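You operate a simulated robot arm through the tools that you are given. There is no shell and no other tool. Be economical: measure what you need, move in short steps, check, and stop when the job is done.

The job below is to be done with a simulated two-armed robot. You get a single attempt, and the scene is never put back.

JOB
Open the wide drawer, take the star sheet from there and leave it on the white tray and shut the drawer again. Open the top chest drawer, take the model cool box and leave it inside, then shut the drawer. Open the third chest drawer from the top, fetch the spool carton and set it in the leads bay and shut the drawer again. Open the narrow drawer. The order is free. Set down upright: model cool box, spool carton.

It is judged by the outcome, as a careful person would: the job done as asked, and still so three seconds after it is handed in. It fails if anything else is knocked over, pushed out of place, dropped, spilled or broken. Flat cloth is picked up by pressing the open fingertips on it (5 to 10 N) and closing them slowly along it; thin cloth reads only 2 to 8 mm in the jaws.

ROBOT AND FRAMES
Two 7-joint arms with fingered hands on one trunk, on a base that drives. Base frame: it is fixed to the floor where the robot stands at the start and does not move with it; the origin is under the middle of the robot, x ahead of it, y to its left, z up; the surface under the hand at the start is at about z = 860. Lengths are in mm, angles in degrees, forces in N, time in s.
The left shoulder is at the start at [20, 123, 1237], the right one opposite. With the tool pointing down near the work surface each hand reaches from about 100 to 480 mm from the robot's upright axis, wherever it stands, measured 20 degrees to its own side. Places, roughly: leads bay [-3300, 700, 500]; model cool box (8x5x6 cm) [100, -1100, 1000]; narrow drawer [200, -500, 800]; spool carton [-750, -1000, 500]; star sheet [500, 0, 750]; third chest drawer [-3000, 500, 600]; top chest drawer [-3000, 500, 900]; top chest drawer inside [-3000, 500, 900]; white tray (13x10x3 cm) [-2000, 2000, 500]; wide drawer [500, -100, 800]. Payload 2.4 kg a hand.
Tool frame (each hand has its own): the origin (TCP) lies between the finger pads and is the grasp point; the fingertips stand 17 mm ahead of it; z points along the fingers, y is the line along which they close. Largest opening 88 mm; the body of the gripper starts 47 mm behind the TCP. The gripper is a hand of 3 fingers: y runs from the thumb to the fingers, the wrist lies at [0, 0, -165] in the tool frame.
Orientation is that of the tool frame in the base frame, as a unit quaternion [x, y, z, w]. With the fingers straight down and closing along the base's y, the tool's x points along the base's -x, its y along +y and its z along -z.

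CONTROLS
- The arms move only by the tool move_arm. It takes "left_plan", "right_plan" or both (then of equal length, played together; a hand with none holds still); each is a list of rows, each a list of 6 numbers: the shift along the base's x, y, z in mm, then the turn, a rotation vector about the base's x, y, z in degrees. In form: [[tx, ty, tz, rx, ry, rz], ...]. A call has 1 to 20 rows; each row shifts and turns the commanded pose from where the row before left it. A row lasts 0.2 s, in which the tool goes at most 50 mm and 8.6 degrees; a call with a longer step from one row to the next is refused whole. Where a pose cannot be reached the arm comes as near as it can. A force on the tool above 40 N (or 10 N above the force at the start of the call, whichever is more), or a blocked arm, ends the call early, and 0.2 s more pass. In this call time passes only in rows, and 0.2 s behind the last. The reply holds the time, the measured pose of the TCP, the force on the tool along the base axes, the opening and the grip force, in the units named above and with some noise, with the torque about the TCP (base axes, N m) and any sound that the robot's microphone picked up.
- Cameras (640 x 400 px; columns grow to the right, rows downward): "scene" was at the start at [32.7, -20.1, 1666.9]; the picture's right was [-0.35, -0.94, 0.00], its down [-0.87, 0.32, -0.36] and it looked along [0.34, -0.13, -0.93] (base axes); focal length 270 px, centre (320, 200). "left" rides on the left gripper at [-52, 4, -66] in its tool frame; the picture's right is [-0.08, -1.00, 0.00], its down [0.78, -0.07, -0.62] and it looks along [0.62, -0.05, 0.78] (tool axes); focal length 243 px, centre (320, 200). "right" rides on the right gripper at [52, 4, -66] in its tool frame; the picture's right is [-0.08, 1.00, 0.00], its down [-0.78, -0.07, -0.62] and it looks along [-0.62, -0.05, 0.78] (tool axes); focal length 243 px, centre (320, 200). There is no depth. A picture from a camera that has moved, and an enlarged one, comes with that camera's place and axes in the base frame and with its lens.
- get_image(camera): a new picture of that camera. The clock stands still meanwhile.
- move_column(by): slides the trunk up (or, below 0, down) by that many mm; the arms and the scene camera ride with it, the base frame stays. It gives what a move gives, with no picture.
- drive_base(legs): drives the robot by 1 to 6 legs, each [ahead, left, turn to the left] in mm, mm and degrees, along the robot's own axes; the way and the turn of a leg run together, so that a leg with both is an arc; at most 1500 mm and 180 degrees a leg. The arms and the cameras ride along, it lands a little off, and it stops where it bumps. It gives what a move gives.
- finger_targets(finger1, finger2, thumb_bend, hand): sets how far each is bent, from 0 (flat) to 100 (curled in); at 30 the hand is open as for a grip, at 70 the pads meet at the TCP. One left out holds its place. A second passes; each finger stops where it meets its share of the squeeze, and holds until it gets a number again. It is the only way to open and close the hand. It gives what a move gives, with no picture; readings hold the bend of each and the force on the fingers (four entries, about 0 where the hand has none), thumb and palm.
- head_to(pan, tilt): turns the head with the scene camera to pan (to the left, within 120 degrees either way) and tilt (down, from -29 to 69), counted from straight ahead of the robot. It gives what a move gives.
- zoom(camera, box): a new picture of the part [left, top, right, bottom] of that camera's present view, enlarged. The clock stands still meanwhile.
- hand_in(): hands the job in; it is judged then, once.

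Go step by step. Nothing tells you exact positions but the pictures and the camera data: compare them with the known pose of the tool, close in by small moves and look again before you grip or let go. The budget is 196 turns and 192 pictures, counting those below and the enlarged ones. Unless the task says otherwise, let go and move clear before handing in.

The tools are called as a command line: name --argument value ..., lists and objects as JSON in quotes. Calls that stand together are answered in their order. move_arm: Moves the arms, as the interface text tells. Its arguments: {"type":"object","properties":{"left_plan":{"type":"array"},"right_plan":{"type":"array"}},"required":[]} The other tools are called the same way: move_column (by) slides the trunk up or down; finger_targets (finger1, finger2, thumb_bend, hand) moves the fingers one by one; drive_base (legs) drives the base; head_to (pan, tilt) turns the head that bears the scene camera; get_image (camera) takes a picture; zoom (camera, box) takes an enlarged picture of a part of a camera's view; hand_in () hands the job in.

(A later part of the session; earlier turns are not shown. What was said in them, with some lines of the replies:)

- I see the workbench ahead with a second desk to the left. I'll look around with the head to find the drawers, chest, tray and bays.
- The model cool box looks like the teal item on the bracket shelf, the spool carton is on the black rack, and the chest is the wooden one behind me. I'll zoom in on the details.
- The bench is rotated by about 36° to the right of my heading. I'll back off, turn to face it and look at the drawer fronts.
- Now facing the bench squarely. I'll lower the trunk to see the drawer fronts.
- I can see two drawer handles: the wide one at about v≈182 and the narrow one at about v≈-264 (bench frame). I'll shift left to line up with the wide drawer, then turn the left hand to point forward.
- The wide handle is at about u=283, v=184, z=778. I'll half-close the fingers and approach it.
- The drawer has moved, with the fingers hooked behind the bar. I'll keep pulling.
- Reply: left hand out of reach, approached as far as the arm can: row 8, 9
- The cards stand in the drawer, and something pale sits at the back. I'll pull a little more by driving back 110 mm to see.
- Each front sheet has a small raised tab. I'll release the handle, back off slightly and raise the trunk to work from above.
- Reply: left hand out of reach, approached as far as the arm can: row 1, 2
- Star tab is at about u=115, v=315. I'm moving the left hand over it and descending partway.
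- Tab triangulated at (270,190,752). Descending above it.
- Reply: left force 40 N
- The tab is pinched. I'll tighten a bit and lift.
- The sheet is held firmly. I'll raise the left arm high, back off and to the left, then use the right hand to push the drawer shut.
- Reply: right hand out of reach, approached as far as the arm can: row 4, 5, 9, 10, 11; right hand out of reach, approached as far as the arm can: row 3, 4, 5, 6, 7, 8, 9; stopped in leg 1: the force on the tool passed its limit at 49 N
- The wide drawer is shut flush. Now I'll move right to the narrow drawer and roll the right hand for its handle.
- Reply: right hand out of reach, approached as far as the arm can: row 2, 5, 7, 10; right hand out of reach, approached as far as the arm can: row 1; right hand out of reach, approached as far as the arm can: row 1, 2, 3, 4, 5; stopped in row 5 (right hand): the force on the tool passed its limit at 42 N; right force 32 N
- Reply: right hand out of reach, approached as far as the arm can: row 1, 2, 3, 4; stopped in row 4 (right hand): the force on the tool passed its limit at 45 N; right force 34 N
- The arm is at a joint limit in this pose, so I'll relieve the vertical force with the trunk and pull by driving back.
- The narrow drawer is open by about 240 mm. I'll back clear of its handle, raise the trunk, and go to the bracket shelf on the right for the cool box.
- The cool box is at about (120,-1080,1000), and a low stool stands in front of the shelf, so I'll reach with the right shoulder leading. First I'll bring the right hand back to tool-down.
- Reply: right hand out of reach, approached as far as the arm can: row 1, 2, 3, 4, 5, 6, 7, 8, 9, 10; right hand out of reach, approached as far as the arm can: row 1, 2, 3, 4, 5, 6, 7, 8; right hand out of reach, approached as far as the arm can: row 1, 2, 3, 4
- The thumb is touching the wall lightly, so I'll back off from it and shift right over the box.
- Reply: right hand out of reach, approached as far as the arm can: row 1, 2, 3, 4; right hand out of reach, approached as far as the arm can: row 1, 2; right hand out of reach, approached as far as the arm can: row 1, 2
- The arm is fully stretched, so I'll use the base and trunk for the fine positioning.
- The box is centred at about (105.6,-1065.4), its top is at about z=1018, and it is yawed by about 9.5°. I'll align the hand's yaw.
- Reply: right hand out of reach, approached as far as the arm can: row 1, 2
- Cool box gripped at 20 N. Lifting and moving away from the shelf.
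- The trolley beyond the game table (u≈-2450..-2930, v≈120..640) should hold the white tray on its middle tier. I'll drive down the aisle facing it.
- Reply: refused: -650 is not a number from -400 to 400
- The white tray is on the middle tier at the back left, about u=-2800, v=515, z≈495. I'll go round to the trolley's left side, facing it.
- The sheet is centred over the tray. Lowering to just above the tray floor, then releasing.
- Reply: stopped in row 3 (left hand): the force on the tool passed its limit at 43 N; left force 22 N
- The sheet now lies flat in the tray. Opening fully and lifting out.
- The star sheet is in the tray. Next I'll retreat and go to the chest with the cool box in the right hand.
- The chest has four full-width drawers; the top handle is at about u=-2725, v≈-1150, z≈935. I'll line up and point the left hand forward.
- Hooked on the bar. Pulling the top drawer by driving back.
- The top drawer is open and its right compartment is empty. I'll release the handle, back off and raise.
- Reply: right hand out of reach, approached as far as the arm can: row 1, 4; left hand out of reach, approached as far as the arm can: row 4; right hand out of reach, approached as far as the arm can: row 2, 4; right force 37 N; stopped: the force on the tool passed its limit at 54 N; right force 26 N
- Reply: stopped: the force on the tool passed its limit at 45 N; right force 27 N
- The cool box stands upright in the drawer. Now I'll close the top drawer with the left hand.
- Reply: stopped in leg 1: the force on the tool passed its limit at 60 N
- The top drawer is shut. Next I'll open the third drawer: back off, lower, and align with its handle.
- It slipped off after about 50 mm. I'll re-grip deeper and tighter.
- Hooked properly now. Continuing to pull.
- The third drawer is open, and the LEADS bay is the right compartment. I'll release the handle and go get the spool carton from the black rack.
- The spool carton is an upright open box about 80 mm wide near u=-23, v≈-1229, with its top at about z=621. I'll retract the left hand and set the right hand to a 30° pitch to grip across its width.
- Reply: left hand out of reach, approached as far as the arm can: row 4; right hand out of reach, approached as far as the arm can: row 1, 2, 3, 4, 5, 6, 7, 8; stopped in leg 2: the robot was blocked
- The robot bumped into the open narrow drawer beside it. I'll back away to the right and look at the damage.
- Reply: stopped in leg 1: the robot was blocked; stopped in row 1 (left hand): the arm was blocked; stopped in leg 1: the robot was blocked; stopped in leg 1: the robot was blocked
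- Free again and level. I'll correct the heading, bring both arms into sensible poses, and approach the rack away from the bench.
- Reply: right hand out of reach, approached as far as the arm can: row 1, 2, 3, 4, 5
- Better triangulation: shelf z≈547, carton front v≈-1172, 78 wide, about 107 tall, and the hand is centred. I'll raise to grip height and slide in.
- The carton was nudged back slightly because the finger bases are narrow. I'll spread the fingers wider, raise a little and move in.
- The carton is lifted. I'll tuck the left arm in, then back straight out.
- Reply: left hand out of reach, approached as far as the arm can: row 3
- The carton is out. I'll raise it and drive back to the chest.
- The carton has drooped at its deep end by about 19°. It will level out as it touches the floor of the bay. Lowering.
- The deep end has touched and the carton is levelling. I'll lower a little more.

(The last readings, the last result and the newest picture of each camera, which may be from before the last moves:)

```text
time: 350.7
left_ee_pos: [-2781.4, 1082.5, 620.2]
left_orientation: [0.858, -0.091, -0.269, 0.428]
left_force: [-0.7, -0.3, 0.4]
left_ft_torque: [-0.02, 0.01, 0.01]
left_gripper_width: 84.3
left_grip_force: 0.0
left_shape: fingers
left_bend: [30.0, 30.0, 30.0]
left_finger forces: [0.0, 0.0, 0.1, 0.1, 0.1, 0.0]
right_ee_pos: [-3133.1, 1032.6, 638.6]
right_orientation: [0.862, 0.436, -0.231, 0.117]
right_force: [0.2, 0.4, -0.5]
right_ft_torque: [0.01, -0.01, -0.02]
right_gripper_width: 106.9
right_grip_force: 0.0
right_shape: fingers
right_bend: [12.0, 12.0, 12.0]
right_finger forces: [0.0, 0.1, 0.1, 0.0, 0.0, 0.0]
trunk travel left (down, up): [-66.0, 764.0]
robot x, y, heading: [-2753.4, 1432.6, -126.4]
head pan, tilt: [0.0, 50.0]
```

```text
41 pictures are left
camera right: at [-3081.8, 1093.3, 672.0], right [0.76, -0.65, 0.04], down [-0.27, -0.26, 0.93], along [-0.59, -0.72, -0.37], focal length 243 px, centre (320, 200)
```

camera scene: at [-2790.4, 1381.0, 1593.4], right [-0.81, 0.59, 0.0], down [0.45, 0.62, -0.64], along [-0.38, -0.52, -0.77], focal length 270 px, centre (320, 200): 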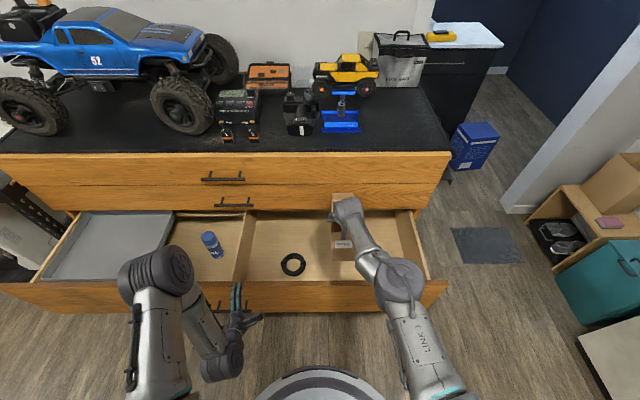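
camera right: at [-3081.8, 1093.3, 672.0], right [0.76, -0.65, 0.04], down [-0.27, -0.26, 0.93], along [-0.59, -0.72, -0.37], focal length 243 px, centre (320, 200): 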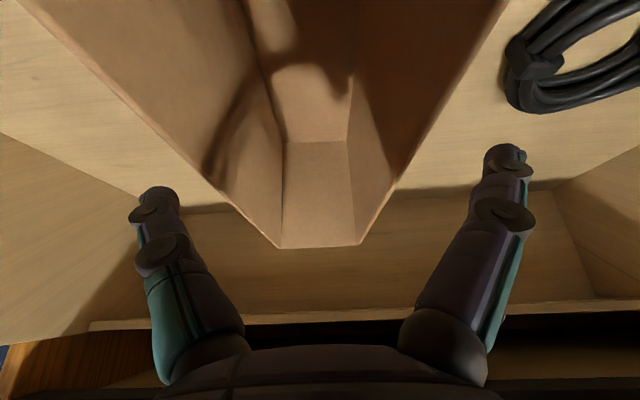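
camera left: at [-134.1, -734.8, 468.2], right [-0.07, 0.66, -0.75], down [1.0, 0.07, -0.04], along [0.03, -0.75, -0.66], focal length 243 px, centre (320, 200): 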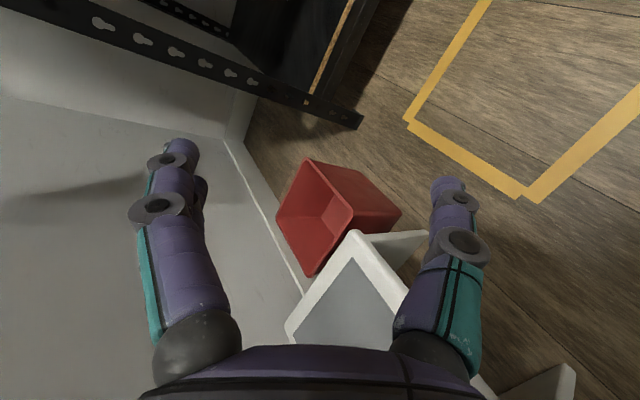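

move_column --by 150

drive_base --legs '[[-160, 0, 0]]'

get_image --camera "scene"

```text
time: 352.5
left_ee_pos: [-2780.9, 1081.7, 769.5]
left_orientation: [0.858, -0.091, -0.269, 0.428]
left_force: [0.8, 0.6, 0.8]
left_ft_torque: [-0.02, 0.01, 0.01]
left_gripper_width: 84.7
left_grip_force: 0.2
left_shape: fingers
left_bend: [30.0, 30.0, 30.0]
left_finger forces: [0.1, 0.0, 0.0, 0.0, 0.0, 0.0]
right_ee_pos: [-3133.4, 1031.8, 790.7]
right_orientation: [0.862, 0.436, -0.231, 0.116]
right_force: [-0.4, 1.1, -0.5]
right_ft_torque: [-0.01, 0.01, 0.0]
right_gripper_width: 106.8
right_grip_force: 0.2
right_shape: fingers
right_bend: [12.0, 12.0, 12.0]
right_finger forces: [0.0, 0.1, 0.1, 0.1, 0.0, 0.0]
trunk travel left (down, up): [-216.0, 614.0]
robot x, y, heading: [-2752.0, 1428.1, -125.9]
head pan, tilt: [0.0, 50.0]
```

```text
time: 353.9
left_ee_pos: [-2686.5, 1210.6, 770.0]
left_orientation: [0.858, -0.091, -0.269, 0.429]
left_force: [0.3, 0.3, -0.7]
left_ft_torque: [0.01, -0.01, 0.01]
left_gripper_width: 84.7
left_grip_force: 0.0
left_shape: fingers
left_bend: [30.0, 30.0, 30.0]
left_finger forces: [0.0, 0.0, 0.0, 0.1, 0.0, 0.1]
right_ee_pos: [-3038.0, 1160.7, 789.8]
right_orientation: [0.861, 0.438, -0.23, 0.118]
right_force: [0.1, -0.1, 0.1]
right_ft_torque: [0.02, -0.01, 0.02]
right_gripper_width: 106.5
right_grip_force: 0.1
right_shape: fingers
right_bend: [12.0, 12.0, 12.0]
right_finger forces: [0.0, 0.0, 0.0, 0.1, 0.0, 0.1]
trunk travel left (down, up): [-216.0, 614.0]
robot x, y, heading: [-2659.8, 1560.1, -126.2]
head pan, tilt: [0.0, 50.0]
```

```text
40 pictures are left
camera scene: at [-2694.9, 1511.4, 1454.6], right [-0.81, 0.59, 0.0], down [0.45, 0.62, -0.64], along [-0.38, -0.52, -0.77], focal length 270 px, centre (320, 200)
```

scene: 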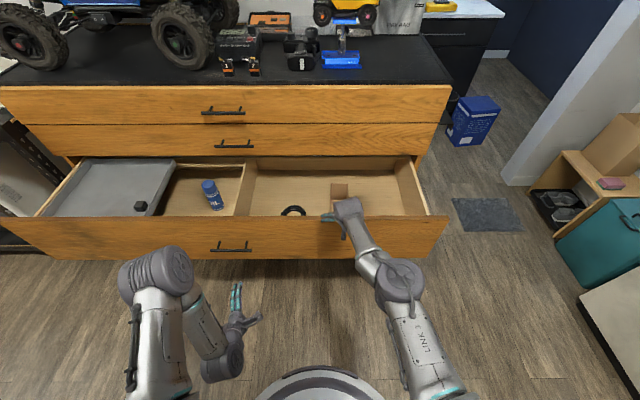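

The carton stands in the leads bay. Now I'll close the third drawer by pushing with the right hand.

drive_base --legs '[[-90, 0, 0], [0, 268, 0]]'

finger_targets --hand "right" --finger1 75 --finger2 75 --thumb_bend 75

move_column --by -140

get_image --camera "scene"

```text
time: 356.5
left_ee_pos: [-2415.9, 1122.7, 770.2]
left_orientation: [0.858, -0.089, -0.268, 0.429]
left_force: [0.9, -0.5, 0.0]
left_ft_torque: [0.01, -0.01, 0.0]
left_gripper_width: 84.6
left_grip_force: 0.0
left_shape: fingers
left_bend: [30.0, 30.0, 30.0]
left_finger forces: [0.0, 0.0, 0.0, 0.1, 0.0, 0.0]
right_ee_pos: [-2766.9, 1072.4, 789.8]
right_orientation: [0.86, 0.439, -0.231, 0.117]
right_force: [0.5, 0.4, 0.1]
right_ft_torque: [0.02, 0.0, -0.04]
right_gripper_width: 106.5
right_grip_force: 0.0
right_shape: fingers
right_bend: [12.0, 12.0, 12.0]
right_finger forces: [0.0, 0.0, 0.1, 0.1, 0.0, 0.0]
trunk travel left (down, up): [-216.0, 614.0]
robot x, y, heading: [-2389.4, 1474.2, -125.9]
head pan, tilt: [0.0, 50.0]
```

```text
time: 357.5
left_ee_pos: [-2416.9, 1124.1, 770.0]
left_orientation: [0.858, -0.089, -0.268, 0.429]
left_force: [-0.9, 0.3, 0.7]
left_ft_torque: [0.02, 0.01, -0.02]
left_gripper_width: 84.7
left_grip_force: 0.0
left_shape: fingers
left_bend: [30.0, 30.0, 30.0]
left_finger forces: [0.0, 0.0, 0.1, 0.1, 0.0, 0.0]
right_ee_pos: [-2766.8, 1071.6, 790.5]
right_orientation: [0.861, 0.439, -0.23, 0.117]
right_force: [0.0, -0.9, 0.3]
right_ft_torque: [-0.01, -0.02, 0.0]
right_gripper_width: 0.2
right_grip_force: 0.0
right_shape: fingers
right_bend: [74.0, 74.0, 73.0]
right_finger forces: [0.0, 0.0, 0.1, 0.0, 0.0, 0.1]
trunk travel left (down, up): [-216.0, 614.0]
robot x, y, heading: [-2391.1, 1473.5, -125.8]
head pan, tilt: [0.0, 50.0]
```

```text
time: 359.1
left_ee_pos: [-2415.8, 1124.2, 629.2]
left_orientation: [0.858, -0.089, -0.268, 0.43]
left_force: [-1.2, 0.0, 0.5]
left_ft_torque: [-0.01, 0.01, -0.02]
left_gripper_width: 84.5
left_grip_force: 0.0
left_shape: fingers
left_bend: [30.0, 30.0, 30.0]
left_finger forces: [0.0, 0.0, 0.0, 0.0, 0.1, 0.0]
right_ee_pos: [-2766.5, 1072.3, 649.5]
right_orientation: [0.861, 0.438, -0.23, 0.118]
right_force: [0.1, -1.3, 0.1]
right_ft_torque: [-0.03, 0.04, 0.01]
right_gripper_width: 0.0
right_grip_force: 0.1
right_shape: fingers
right_bend: [74.0, 74.0, 73.0]
right_finger forces: [0.0, 0.0, 0.0, 0.1, 0.0, 0.0]
trunk travel left (down, up): [-76.0, 754.0]
robot x, y, heading: [-2390.8, 1473.0, -126.0]
head pan, tilt: [0.0, 50.0]
```

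```text
39 pictures are left
camera scene: at [-2425.1, 1423.7, 1314.6], right [-0.81, 0.59, 0.0], down [0.45, 0.62, -0.64], along [-0.38, -0.52, -0.77], focal length 270 px, centre (320, 200)
```

scene: 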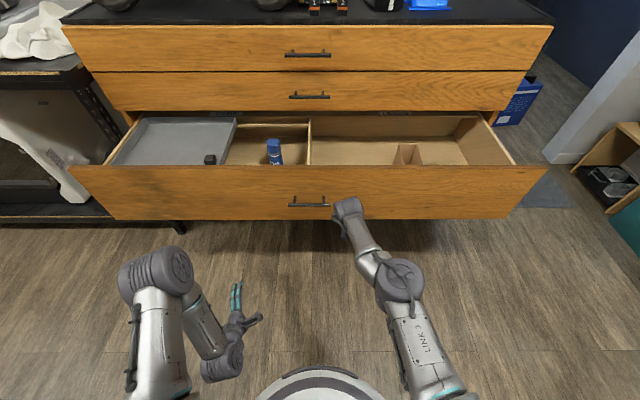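

zoom --camera "scene" --box '[280, 90, 540, 230]'

drive_base --legs '[[300, 0, 0]]'

get_image --camera "scene"

```text
2.46 times, centred on (410, 160) of scene
camera zoom: at [-2425.1, 1423.7, 1314.6], right [-0.81, 0.59, 0.0], down [0.45, 0.62, -0.64], along [-0.38, -0.52, -0.77], focal length 664 px, centre (98, 298)
```

zoom: 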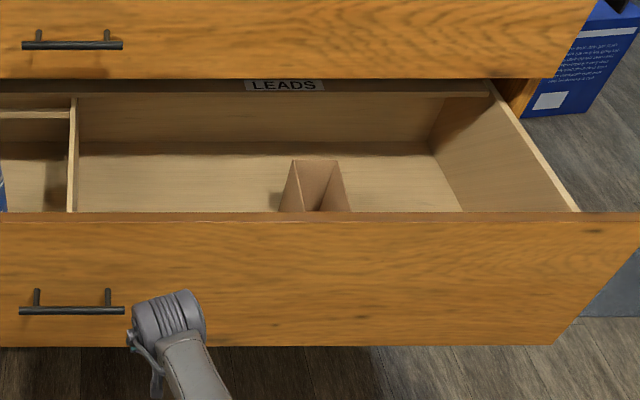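

```text
time: 361.2
left_ee_pos: [-2589.0, 884.8, 629.5]
left_orientation: [0.858, -0.091, -0.269, 0.428]
left_force: [-0.7, 0.2, 0.4]
left_ft_torque: [0.04, -0.02, 0.0]
left_gripper_width: 84.5
left_grip_force: 0.1
left_shape: fingers
left_bend: [30.0, 30.0, 30.0]
left_finger forces: [0.0, 0.1, 0.1, 0.0, 0.0, 0.0]
right_ee_pos: [-2941.9, 836.0, 650.9]
right_orientation: [0.861, 0.438, -0.231, 0.117]
right_force: [-0.4, 0.4, -0.3]
right_ft_torque: [-0.04, 0.0, 0.0]
right_gripper_width: 0.1
right_grip_force: 0.0
right_shape: fingers
right_bend: [74.0, 77.0, 73.0]
right_finger forces: [0.0, 0.1, 0.0, 0.0, 0.0, 0.0]
trunk travel left (down, up): [-76.0, 754.0]
robot x, y, heading: [-2565.2, 1233.1, -126.1]
head pan, tilt: [0.0, 50.0]
```

```text
37 pictures are left
camera scene: at [-2598.4, 1185.9, 1314.6], right [-0.81, 0.59, 0.0], down [0.45, 0.62, -0.64], along [-0.38, -0.52, -0.77], focal length 270 px, centre (320, 200)
```

scene: 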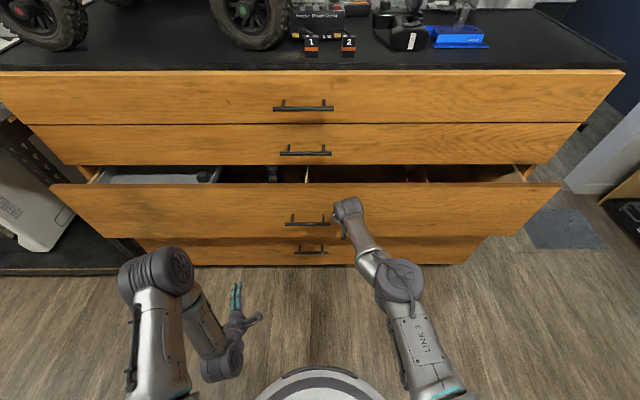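

drive_base --legs '[[90, 0, 0]]'

drive_base --legs '[[40, 0, 0]]'

get_image --camera "scene"

```text
time: 362.3
left_ee_pos: [-2643.8, 810.3, 629.3]
left_orientation: [0.858, -0.091, -0.269, 0.428]
left_force: [0.6, 0.3, 0.3]
left_ft_torque: [-0.02, 0.01, 0.04]
left_gripper_width: 84.6
left_grip_force: 0.1
left_shape: fingers
left_bend: [30.0, 30.0, 30.0]
left_finger forces: [0.0, 0.1, 0.0, 0.1, 0.0, 0.0]
right_ee_pos: [-2995.7, 759.8, 649.8]
right_orientation: [0.862, 0.437, -0.23, 0.117]
right_force: [-0.5, 0.2, -0.5]
right_ft_torque: [0.02, 0.01, 0.0]
right_gripper_width: 0.2
right_grip_force: 0.0
right_shape: fingers
right_bend: [74.0, 77.0, 73.0]
right_finger forces: [0.1, 0.0, 0.0, 0.0, 0.1, 0.0]
trunk travel left (down, up): [-76.0, 754.0]
robot x, y, heading: [-2618.7, 1162.0, -125.9]
head pan, tilt: [0.0, 50.0]
```

```text
time: 363.1
left_ee_pos: [-2653.9, 795.0, 628.6]
left_orientation: [0.858, -0.092, -0.268, 0.429]
left_force: [-0.3, 0.0, 0.7]
left_ft_torque: [0.0, 0.02, 0.04]
left_gripper_width: 84.4
left_grip_force: 0.0
left_shape: fingers
left_bend: [30.0, 30.0, 30.0]
left_finger forces: [0.0, 0.1, 0.0, 0.0, 0.0, 0.0]
right_ee_pos: [-2998.7, 748.2, 643.5]
right_orientation: [0.864, 0.441, -0.217, 0.114]
right_force: [6.3, 8.5, 3.1]
right_ft_torque: [0.02, 0.02, -0.07]
right_gripper_width: 0.1
right_grip_force: 7.4
right_shape: fingers
right_bend: [74.0, 81.0, 73.0]
right_finger forces: [0.1, 14.7, 0.0, 0.0, 0.1, 0.0]
trunk travel left (down, up): [-76.0, 754.0]
robot x, y, heading: [-2627.8, 1139.9, -126.1]
head pan, tilt: [0.0, 50.0]
stopped in leg 1: the force on the tool passed its limit at 72 N (the readings are from after the stop); the commanded pose is now the measured one
```

```text
36 pictures are left
camera scene: at [-2662.8, 1097.5, 1314.6], right [-0.81, 0.59, 0.0], down [0.45, 0.62, -0.64], along [-0.38, -0.52, -0.77], focal length 270 px, centre (320, 200)
```

scene: 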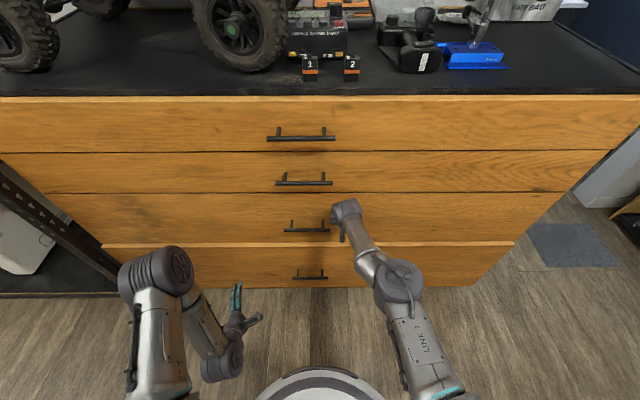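

The third drawer is shut. Finally, the narrow drawer was pushed closed earlier, so I'll reopen it: back off, set the right hand to the handle pose, and drive to the bench.

drive_base --legs '[[-240, 0, 0]]'

move_arm --right_plan '[[4, 5.5, 3, -6.06, 4.42, 0], [4, 5.5, 3, -6.06, 4.42, 0], [4, 5.5, 3, -6.06, 4.42, 0], [4, 5.5, 3, -6.06, 4.42, 0], [4, 5.5, 3, -6.06, 4.42, 0], [4, 5.5, 3, -6.06, 4.42, 0], [4, 5.5, 3, -6.06, 4.42, 0], [4, 5.5, 3, -6.06, 4.42, 0], [2, 3, 3, -4.82, -6.61, 0], [2, 3, 3, -4.82, -6.61, 0], [2, 3, 3, -4.82, -6.61, 0], [2, 3, 3, -4.82, -6.61, 0], [2, 3, 3, -4.82, -6.61, 0], [2, 3, 3, -4.82, -6.61, 0], [2, 3, 3, -4.82, -6.61, 0], [2, 3, 3, -4.82, -6.61, 0], [2, 3, 3, -4.82, -6.61, 0], [2, 3, 3, -4.82, -6.61, 0], [2, 3, 3, -4.82, -6.61, 0]]'

get_image --camera "scene"

```text
time: 364.9
left_ee_pos: [-2512.5, 990.7, 629.3]
left_orientation: [0.858, -0.092, -0.27, 0.427]
left_force: [0.4, -0.1, -0.5]
left_ft_torque: [-0.03, 0.04, 0.02]
left_gripper_width: 84.6
left_grip_force: 0.0
left_shape: fingers
left_bend: [30.0, 30.0, 30.0]
left_finger forces: [0.1, 0.0, 0.1, 0.1, 0.1, 0.0]
right_ee_pos: [-2857.4, 943.0, 643.8]
right_orientation: [0.864, 0.439, -0.219, 0.113]
right_force: [-0.2, 0.3, 0.0]
right_ft_torque: [-0.03, -0.02, -0.02]
right_gripper_width: 0.0
right_grip_force: 0.1
right_shape: fingers
right_bend: [74.0, 78.0, 73.0]
right_finger forces: [0.0, 0.0, 0.0, 0.0, 0.0, 0.0]
trunk travel left (down, up): [-76.0, 754.0]
robot x, y, heading: [-2483.3, 1339.5, -126.6]
head pan, tilt: [0.0, 50.0]
```

```text
time: 368.9
left_ee_pos: [-2512.5, 990.5, 629.9]
left_orientation: [0.858, -0.091, -0.269, 0.428]
left_force: [-0.1, -0.6, -0.3]
left_ft_torque: [0.02, 0.0, 0.02]
left_gripper_width: 84.7
left_grip_force: 0.0
left_shape: fingers
left_bend: [30.0, 30.0, 30.0]
left_finger forces: [0.0, 0.0, 0.0, 0.0, 0.0, 0.0]
right_ee_pos: [-2902.2, 916.8, 660.6]
right_orientation: [0.669, -0.191, -0.195, 0.692]
right_force: [0.3, -0.2, 0.4]
right_ft_torque: [0.02, -0.01, 0.02]
right_gripper_width: 0.0
right_grip_force: 0.1
right_shape: fingers
right_bend: [74.0, 78.0, 73.0]
right_finger forces: [0.0, 0.1, 0.0, 0.0, 0.0, 0.0]
right hand out of reach, approached as far as the arm can: row 1, 2, 3, 4, 5, 6, 7, 8, 10, 11, 12, 13, 14, 15, 16, 17, 18, 19
trunk travel left (down, up): [-76.0, 754.0]
robot x, y, heading: [-2487.4, 1337.5, -126.2]
head pan, tilt: [0.0, 50.0]
```

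```text
35 pictures are left
camera scene: at [-2520.8, 1292.0, 1314.6], right [-0.81, 0.59, 0.0], down [0.45, 0.62, -0.64], along [-0.38, -0.52, -0.77], focal length 270 px, centre (320, 200)
```

scene: 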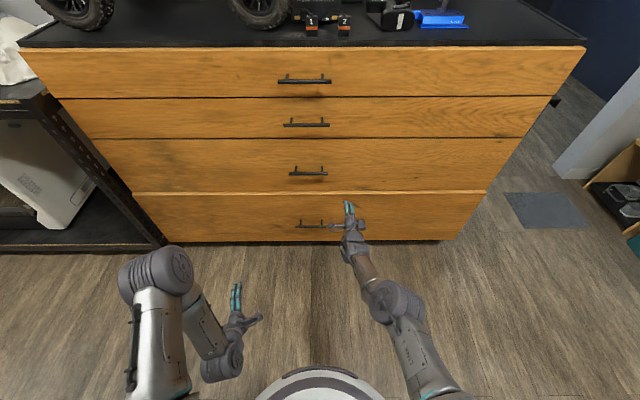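

move_column --by 118

drive_base --legs '[[0, 1150, 0], [0, 1150, 0], [0, 0, 90], [0, 200, 0]]'

finger_targets --hand "right" --finger1 44 --finger2 44 --thumb_bend 46

get_image --camera "scene"

get_image --camera "right"

```text
time: 370.4
left_ee_pos: [-2512.8, 990.1, 747.1]
left_orientation: [0.858, -0.091, -0.268, 0.428]
left_force: [0.5, -0.5, -0.2]
left_ft_torque: [0.02, 0.03, 0.0]
left_gripper_width: 84.4
left_grip_force: 0.0
left_shape: fingers
left_bend: [30.0, 30.0, 30.0]
left_finger forces: [0.1, 0.0, 0.0, 0.0, 0.0, 0.1]
right_ee_pos: [-2902.7, 915.4, 776.3]
right_orientation: [0.669, -0.19, -0.196, 0.692]
right_force: [-0.2, -0.3, 0.6]
right_ft_torque: [0.04, 0.01, 0.02]
right_gripper_width: 0.0
right_grip_force: 0.0
right_shape: fingers
right_bend: [74.0, 78.0, 73.0]
right_finger forces: [0.0, 0.0, 0.0, 0.0, 0.0, 0.0]
trunk travel left (down, up): [-194.0, 636.0]
robot x, y, heading: [-2488.8, 1338.4, -126.3]
head pan, tilt: [0.0, 50.0]
```

```text
time: 386.6
left_ee_pos: [-183.9, 140.2, 746.5]
left_orientation: [0.668, 0.547, 0.116, 0.491]
left_force: [0.0, 0.1, 0.3]
left_ft_torque: [-0.04, -0.02, 0.0]
left_gripper_width: 84.7
left_grip_force: 0.0
left_shape: fingers
left_bend: [30.0, 30.0, 30.0]
left_finger forces: [0.0, 0.1, 0.0, 0.0, 0.0, 0.0]
right_ee_pos: [-102.5, -248.1, 777.6]
right_orientation: [0.606, 0.343, 0.355, 0.624]
right_force: [0.2, 0.5, -0.9]
right_ft_torque: [0.05, 0.05, -0.02]
right_gripper_width: 0.1
right_grip_force: 0.1
right_shape: fingers
right_bend: [74.0, 78.0, 73.0]
right_finger forces: [0.0, 0.1, 0.1, 0.1, 0.1, 0.0]
trunk travel left (down, up): [-194.0, 636.0]
robot x, y, heading: [-534.4, 157.7, -35.5]
head pan, tilt: [0.0, 50.0]
```

```text
time: 387.6
left_ee_pos: [-184.0, 139.5, 747.2]
left_orientation: [0.668, 0.548, 0.116, 0.491]
left_force: [-0.1, 0.4, 0.4]
left_ft_torque: [0.03, 0.01, 0.03]
left_gripper_width: 84.6
left_grip_force: 0.0
left_shape: fingers
left_bend: [30.0, 30.0, 30.0]
left_finger forces: [0.0, 0.1, 0.1, 0.0, 0.0, 0.0]
right_ee_pos: [-103.2, -249.0, 775.8]
right_orientation: [0.605, 0.343, 0.356, 0.624]
right_force: [1.0, 0.0, 0.9]
right_ft_torque: [-0.02, 0.03, -0.02]
right_gripper_width: 50.9
right_grip_force: 0.1
right_shape: fingers
right_bend: [44.0, 44.0, 46.0]
right_finger forces: [0.0, 0.0, 0.0, 0.1, 0.0, 0.0]
trunk travel left (down, up): [-194.0, 636.0]
robot x, y, heading: [-535.8, 162.8, -35.5]
head pan, tilt: [0.0, 50.0]
```

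```text
34 pictures are left
camera scene: at [-484.8, 126.8, 1432.6], right [-0.58, -0.81, 0.0], down [-0.62, 0.44, -0.64], along [0.52, -0.37, -0.77], focal length 270 px, centre (320, 200)
```

scene: 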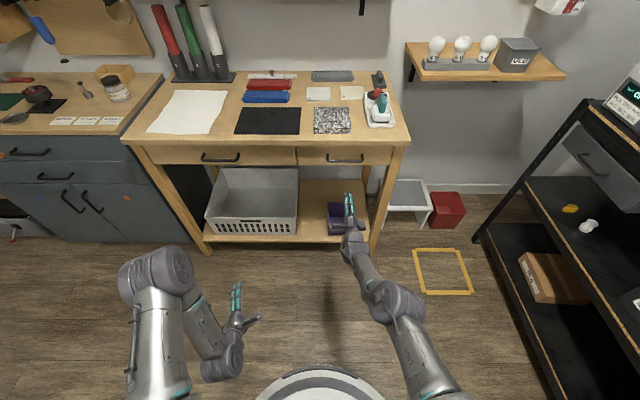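

```text
33 pictures are left
camera right: at [-131.7, -169.2, 780.5], right [-0.07, -0.06, 1.0], down [-0.93, -0.35, -0.09], along [0.36, -0.93, -0.03], focal length 243 px, centre (320, 200)
```

right: 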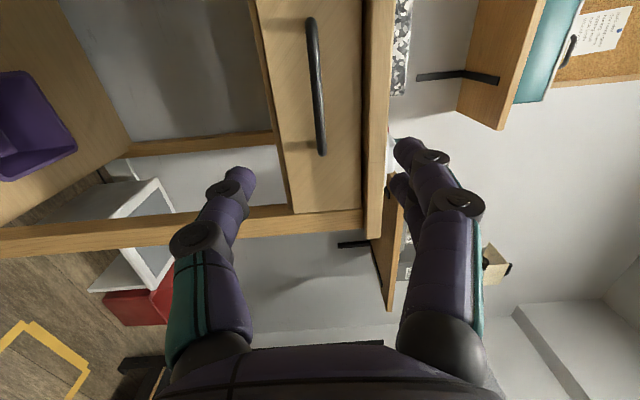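

drive_base --legs '[[200, 0, -0.5]]'

get_image --camera "right"

```text
time: 389.2
left_ee_pos: [-18.1, 17.5, 747.0]
left_orientation: [0.671, 0.543, 0.114, 0.492]
left_force: [-0.2, 0.3, 0.2]
left_ft_torque: [0.0, 0.02, 0.0]
left_gripper_width: 84.4
left_grip_force: 0.1
left_shape: fingers
left_bend: [30.0, 30.0, 30.0]
left_finger forces: [0.1, 0.0, 0.0, 0.0, 0.0, 0.0]
right_ee_pos: [58.4, -372.6, 777.8]
right_orientation: [0.608, 0.339, 0.352, 0.626]
right_force: [-0.3, 0.1, 0.2]
right_ft_torque: [0.0, 0.0, -0.01]
right_gripper_width: 50.7
right_grip_force: 0.0
right_shape: fingers
right_bend: [44.0, 44.0, 46.0]
right_finger forces: [0.0, 0.0, 0.1, 0.0, 0.1, 0.0]
trunk travel left (down, up): [-194.0, 636.0]
robot x, y, heading: [-362.4, 40.4, -35.9]
head pan, tilt: [0.0, 50.0]
```

```text
32 pictures are left
camera right: at [30.2, -293.0, 780.4], right [-0.07, -0.06, 1.0], down [-0.94, -0.34, -0.09], along [0.35, -0.94, -0.03], focal length 243 px, centre (320, 200)
```

right: 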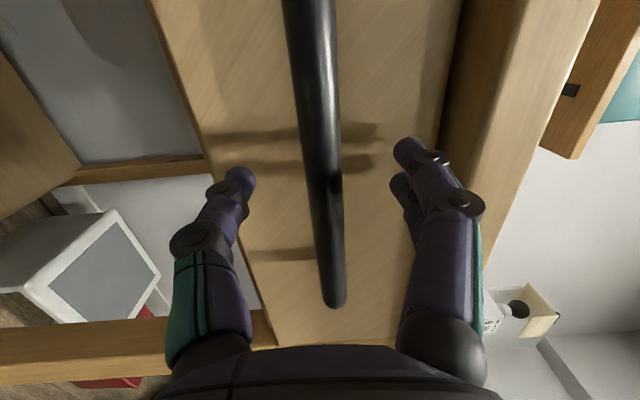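

drive_base --legs '[[8, 0, 0]]'

finger_targets --hand "right" --finger1 85 --finger2 85 --thumb_bend 85

drive_base --legs '[[-80, 0, 0]]'

get_image --camera "scene"

```text
time: 390.0
left_ee_pos: [-11.5, 11.1, 746.7]
left_orientation: [0.671, 0.543, 0.114, 0.493]
left_force: [0.4, -0.7, 0.0]
left_ft_torque: [0.03, 0.01, -0.02]
left_gripper_width: 84.7
left_grip_force: 0.1
left_shape: fingers
left_bend: [30.0, 30.0, 30.0]
left_finger forces: [0.0, 0.1, 0.1, 0.0, 0.1, 0.0]
right_ee_pos: [65.6, -376.3, 776.4]
right_orientation: [0.607, 0.339, 0.352, 0.626]
right_force: [0.4, -0.2, -0.7]
right_ft_torque: [0.0, -0.02, -0.02]
right_gripper_width: 50.7
right_grip_force: 0.1
right_shape: fingers
right_bend: [44.0, 44.0, 46.0]
right_finger forces: [0.1, 0.0, 0.1, 0.1, 0.0, 0.1]
trunk travel left (down, up): [-194.0, 636.0]
robot x, y, heading: [-357.6, 36.6, -35.8]
head pan, tilt: [0.0, 50.0]
```

```text
time: 391.0
left_ee_pos: [-11.3, 11.9, 747.9]
left_orientation: [0.671, 0.543, 0.113, 0.493]
left_force: [-0.3, 0.6, -0.7]
left_ft_torque: [0.01, 0.01, 0.01]
left_gripper_width: 84.5
left_grip_force: 0.0
left_shape: fingers
left_bend: [30.0, 30.0, 30.0]
left_finger forces: [0.1, 0.1, 0.0, 0.0, 0.1, 0.0]
right_ee_pos: [65.4, -378.0, 776.5]
right_orientation: [0.607, 0.34, 0.352, 0.626]
right_force: [1.8, -1.2, 0.5]
right_ft_torque: [0.03, -0.03, -0.01]
right_gripper_width: 0.0
right_grip_force: 0.2
right_shape: fingers
right_bend: [82.0, 82.0, 82.0]
right_finger forces: [0.0, 0.0, 0.0, 0.0, 0.2, 0.1]
trunk travel left (down, up): [-194.0, 636.0]
robot x, y, heading: [-358.6, 36.6, -36.1]
head pan, tilt: [0.0, 50.0]
```

```text
time: 392.0
left_ee_pos: [-77.7, 60.2, 747.6]
left_orientation: [0.67, 0.543, 0.114, 0.493]
left_force: [-0.4, 0.4, -1.2]
left_ft_torque: [0.02, -0.03, -0.04]
left_gripper_width: 84.6
left_grip_force: 0.1
left_shape: fingers
left_bend: [30.0, 30.0, 30.0]
left_finger forces: [0.1, 0.1, 0.0, 0.0, 0.1, 0.0]
right_ee_pos: [-0.1, -328.3, 777.8]
right_orientation: [0.607, 0.34, 0.352, 0.626]
right_force: [0.1, 0.1, -0.4]
right_ft_torque: [-0.04, -0.04, 0.01]
right_gripper_width: 0.1
right_grip_force: 0.0
right_shape: fingers
right_bend: [83.0, 83.0, 84.0]
right_finger forces: [0.0, 0.1, 0.1, 0.0, 0.0, 0.0]
trunk travel left (down, up): [-194.0, 636.0]
robot x, y, heading: [-419.3, 85.7, -36.0]
head pan, tilt: [0.0, 50.0]
```

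```text
31 pictures are left
camera scene: at [-378.4, 50.0, 1432.6], right [-0.59, -0.81, 0.0], down [-0.62, 0.45, -0.64], along [0.52, -0.38, -0.77], focal length 270 px, centre (320, 200)
```

scene: 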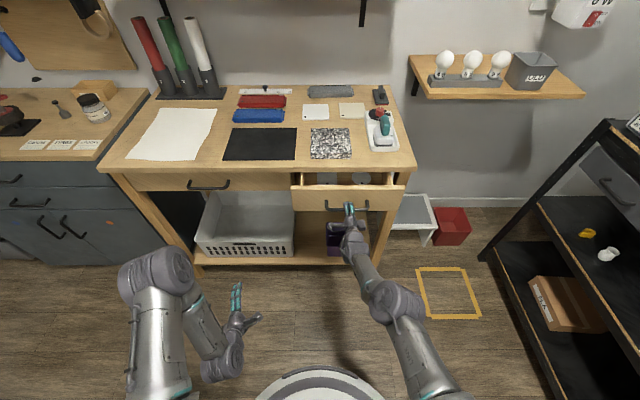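

drive_base --legs '[[-165, 0, 0]]'

finger_targets --hand "right" --finger1 30 --finger2 30 --thumb_bend 30

drive_base --legs '[[-80, 0, 0]]'

get_image --camera "scene"

```text
time: 393.5
left_ee_pos: [-212.1, 157.5, 748.5]
left_orientation: [0.67, 0.544, 0.114, 0.493]
left_force: [-0.2, 0.3, 0.5]
left_ft_torque: [-0.01, 0.0, 0.02]
left_gripper_width: 84.6
left_grip_force: 0.0
left_shape: fingers
left_bend: [30.0, 30.0, 30.0]
left_finger forces: [0.0, 0.0, 0.0, 0.0, 0.0, 0.0]
right_ee_pos: [-136.1, -231.1, 777.2]
right_orientation: [0.607, 0.34, 0.353, 0.626]
right_force: [-1.4, 0.0, 0.1]
right_ft_torque: [-0.01, -0.01, 0.0]
right_gripper_width: 0.0
right_grip_force: 0.1
right_shape: fingers
right_bend: [83.0, 83.0, 84.0]
right_finger forces: [0.0, 0.1, 0.0, 0.0, 0.0, 0.1]
trunk travel left (down, up): [-194.0, 636.0]
robot x, y, heading: [-559.2, 183.4, -36.0]
head pan, tilt: [0.0, 50.0]
```

```text
time: 394.5
left_ee_pos: [-211.4, 158.1, 747.5]
left_orientation: [0.67, 0.544, 0.114, 0.492]
left_force: [-0.3, 0.0, -0.3]
left_ft_torque: [0.01, -0.01, -0.01]
left_gripper_width: 84.5
left_grip_force: 0.1
left_shape: fingers
left_bend: [30.0, 30.0, 30.0]
left_finger forces: [0.0, 0.0, 0.0, 0.1, 0.0, 0.1]
right_ee_pos: [-134.4, -231.0, 776.1]
right_orientation: [0.607, 0.34, 0.352, 0.627]
right_force: [0.0, -0.3, -0.2]
right_ft_torque: [0.0, 0.01, -0.01]
right_gripper_width: 84.1
right_grip_force: 0.1
right_shape: fingers
right_bend: [30.0, 30.0, 30.0]
right_finger forces: [0.0, 0.0, 0.1, 0.0, 0.0, 0.0]
trunk travel left (down, up): [-194.0, 636.0]
robot x, y, heading: [-557.8, 183.1, -35.9]
head pan, tilt: [0.0, 50.0]
```

```text
time: 395.5
left_ee_pos: [-277.3, 206.1, 745.8]
left_orientation: [0.669, 0.544, 0.114, 0.493]
left_force: [0.3, 0.3, 0.8]
left_ft_torque: [-0.01, 0.0, 0.02]
left_gripper_width: 84.4
left_grip_force: 0.1
left_shape: fingers
left_bend: [30.0, 30.0, 30.0]
left_finger forces: [0.1, 0.1, 0.0, 0.0, 0.1, 0.0]
right_ee_pos: [-198.8, -183.6, 777.1]
right_orientation: [0.606, 0.341, 0.353, 0.626]
right_force: [-0.9, -0.4, 0.0]
right_ft_torque: [-0.01, -0.01, 0.01]
right_gripper_width: 84.3
right_grip_force: 0.1
right_shape: fingers
right_bend: [30.0, 30.0, 30.0]
right_finger forces: [0.0, 0.1, 0.1, 0.0, 0.0, 0.0]
trunk travel left (down, up): [-194.0, 636.0]
robot x, y, heading: [-622.8, 227.8, -35.8]
head pan, tilt: [0.0, 50.0]
```

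```text
30 pictures are left
camera scene: at [-577.7, 194.9, 1432.6], right [-0.59, -0.81, 0.0], down [-0.62, 0.45, -0.64], along [0.52, -0.38, -0.77], focal length 270 px, centre (320, 200)
```

scene: 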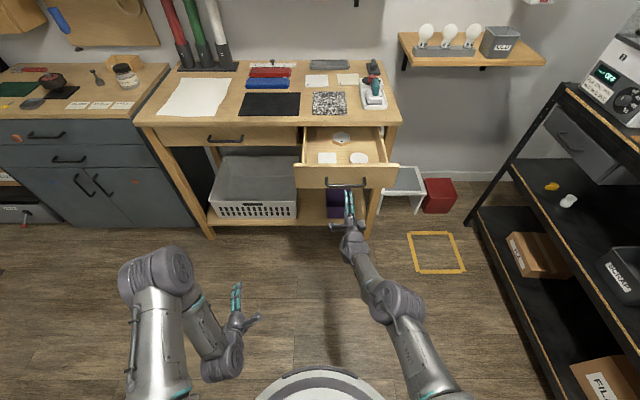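

zoom --camera "scene" --box '[130, 50, 430, 230]'

```text
2.13 times, centred on (280, 140) of scene
camera zoom: at [-577.7, 194.9, 1432.6], right [-0.59, -0.81, 0.0], down [-0.62, 0.45, -0.64], along [0.52, -0.38, -0.77], focal length 575 px, centre (405, 328)
```

zoom: 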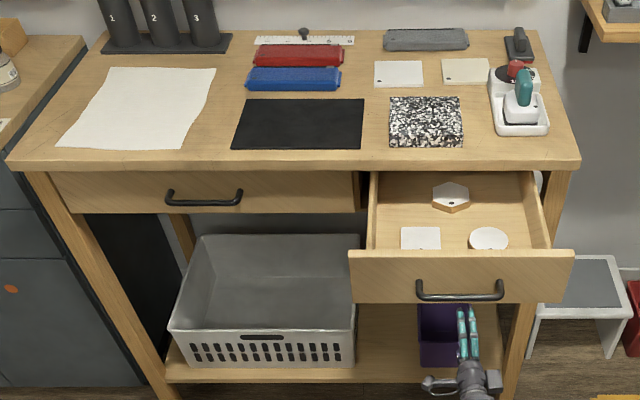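

The wide drawer is shut, the narrow drawer is open, the bench is undisturbed and both hands are clear. Handing in.

hand_in

```text
The job is handed in.
```

All four parts are done, and both hands were empty and clear when I handed in.

- **Star sheet:** it lies flat in the white tray, and the wide drawer is shut.
- **Model cool box:** it stands upright in the top chest drawer, which is shut.
- **Spool carton:** it stands upright in the leads bay of the third chest drawer, which is shut. It dropped about a centimetre when I let go, and I saw it standing in the bay before I shut the drawer.
- **Narrow drawer:** it is open by about 240 mm.

**Bump:** on the way to the spool carton I ran into the narrow drawer, which I had already opened, and pushed it shut. I freed the robot and opened it again at the end. In the pictures afterwards nothing on or around the bench had moved.
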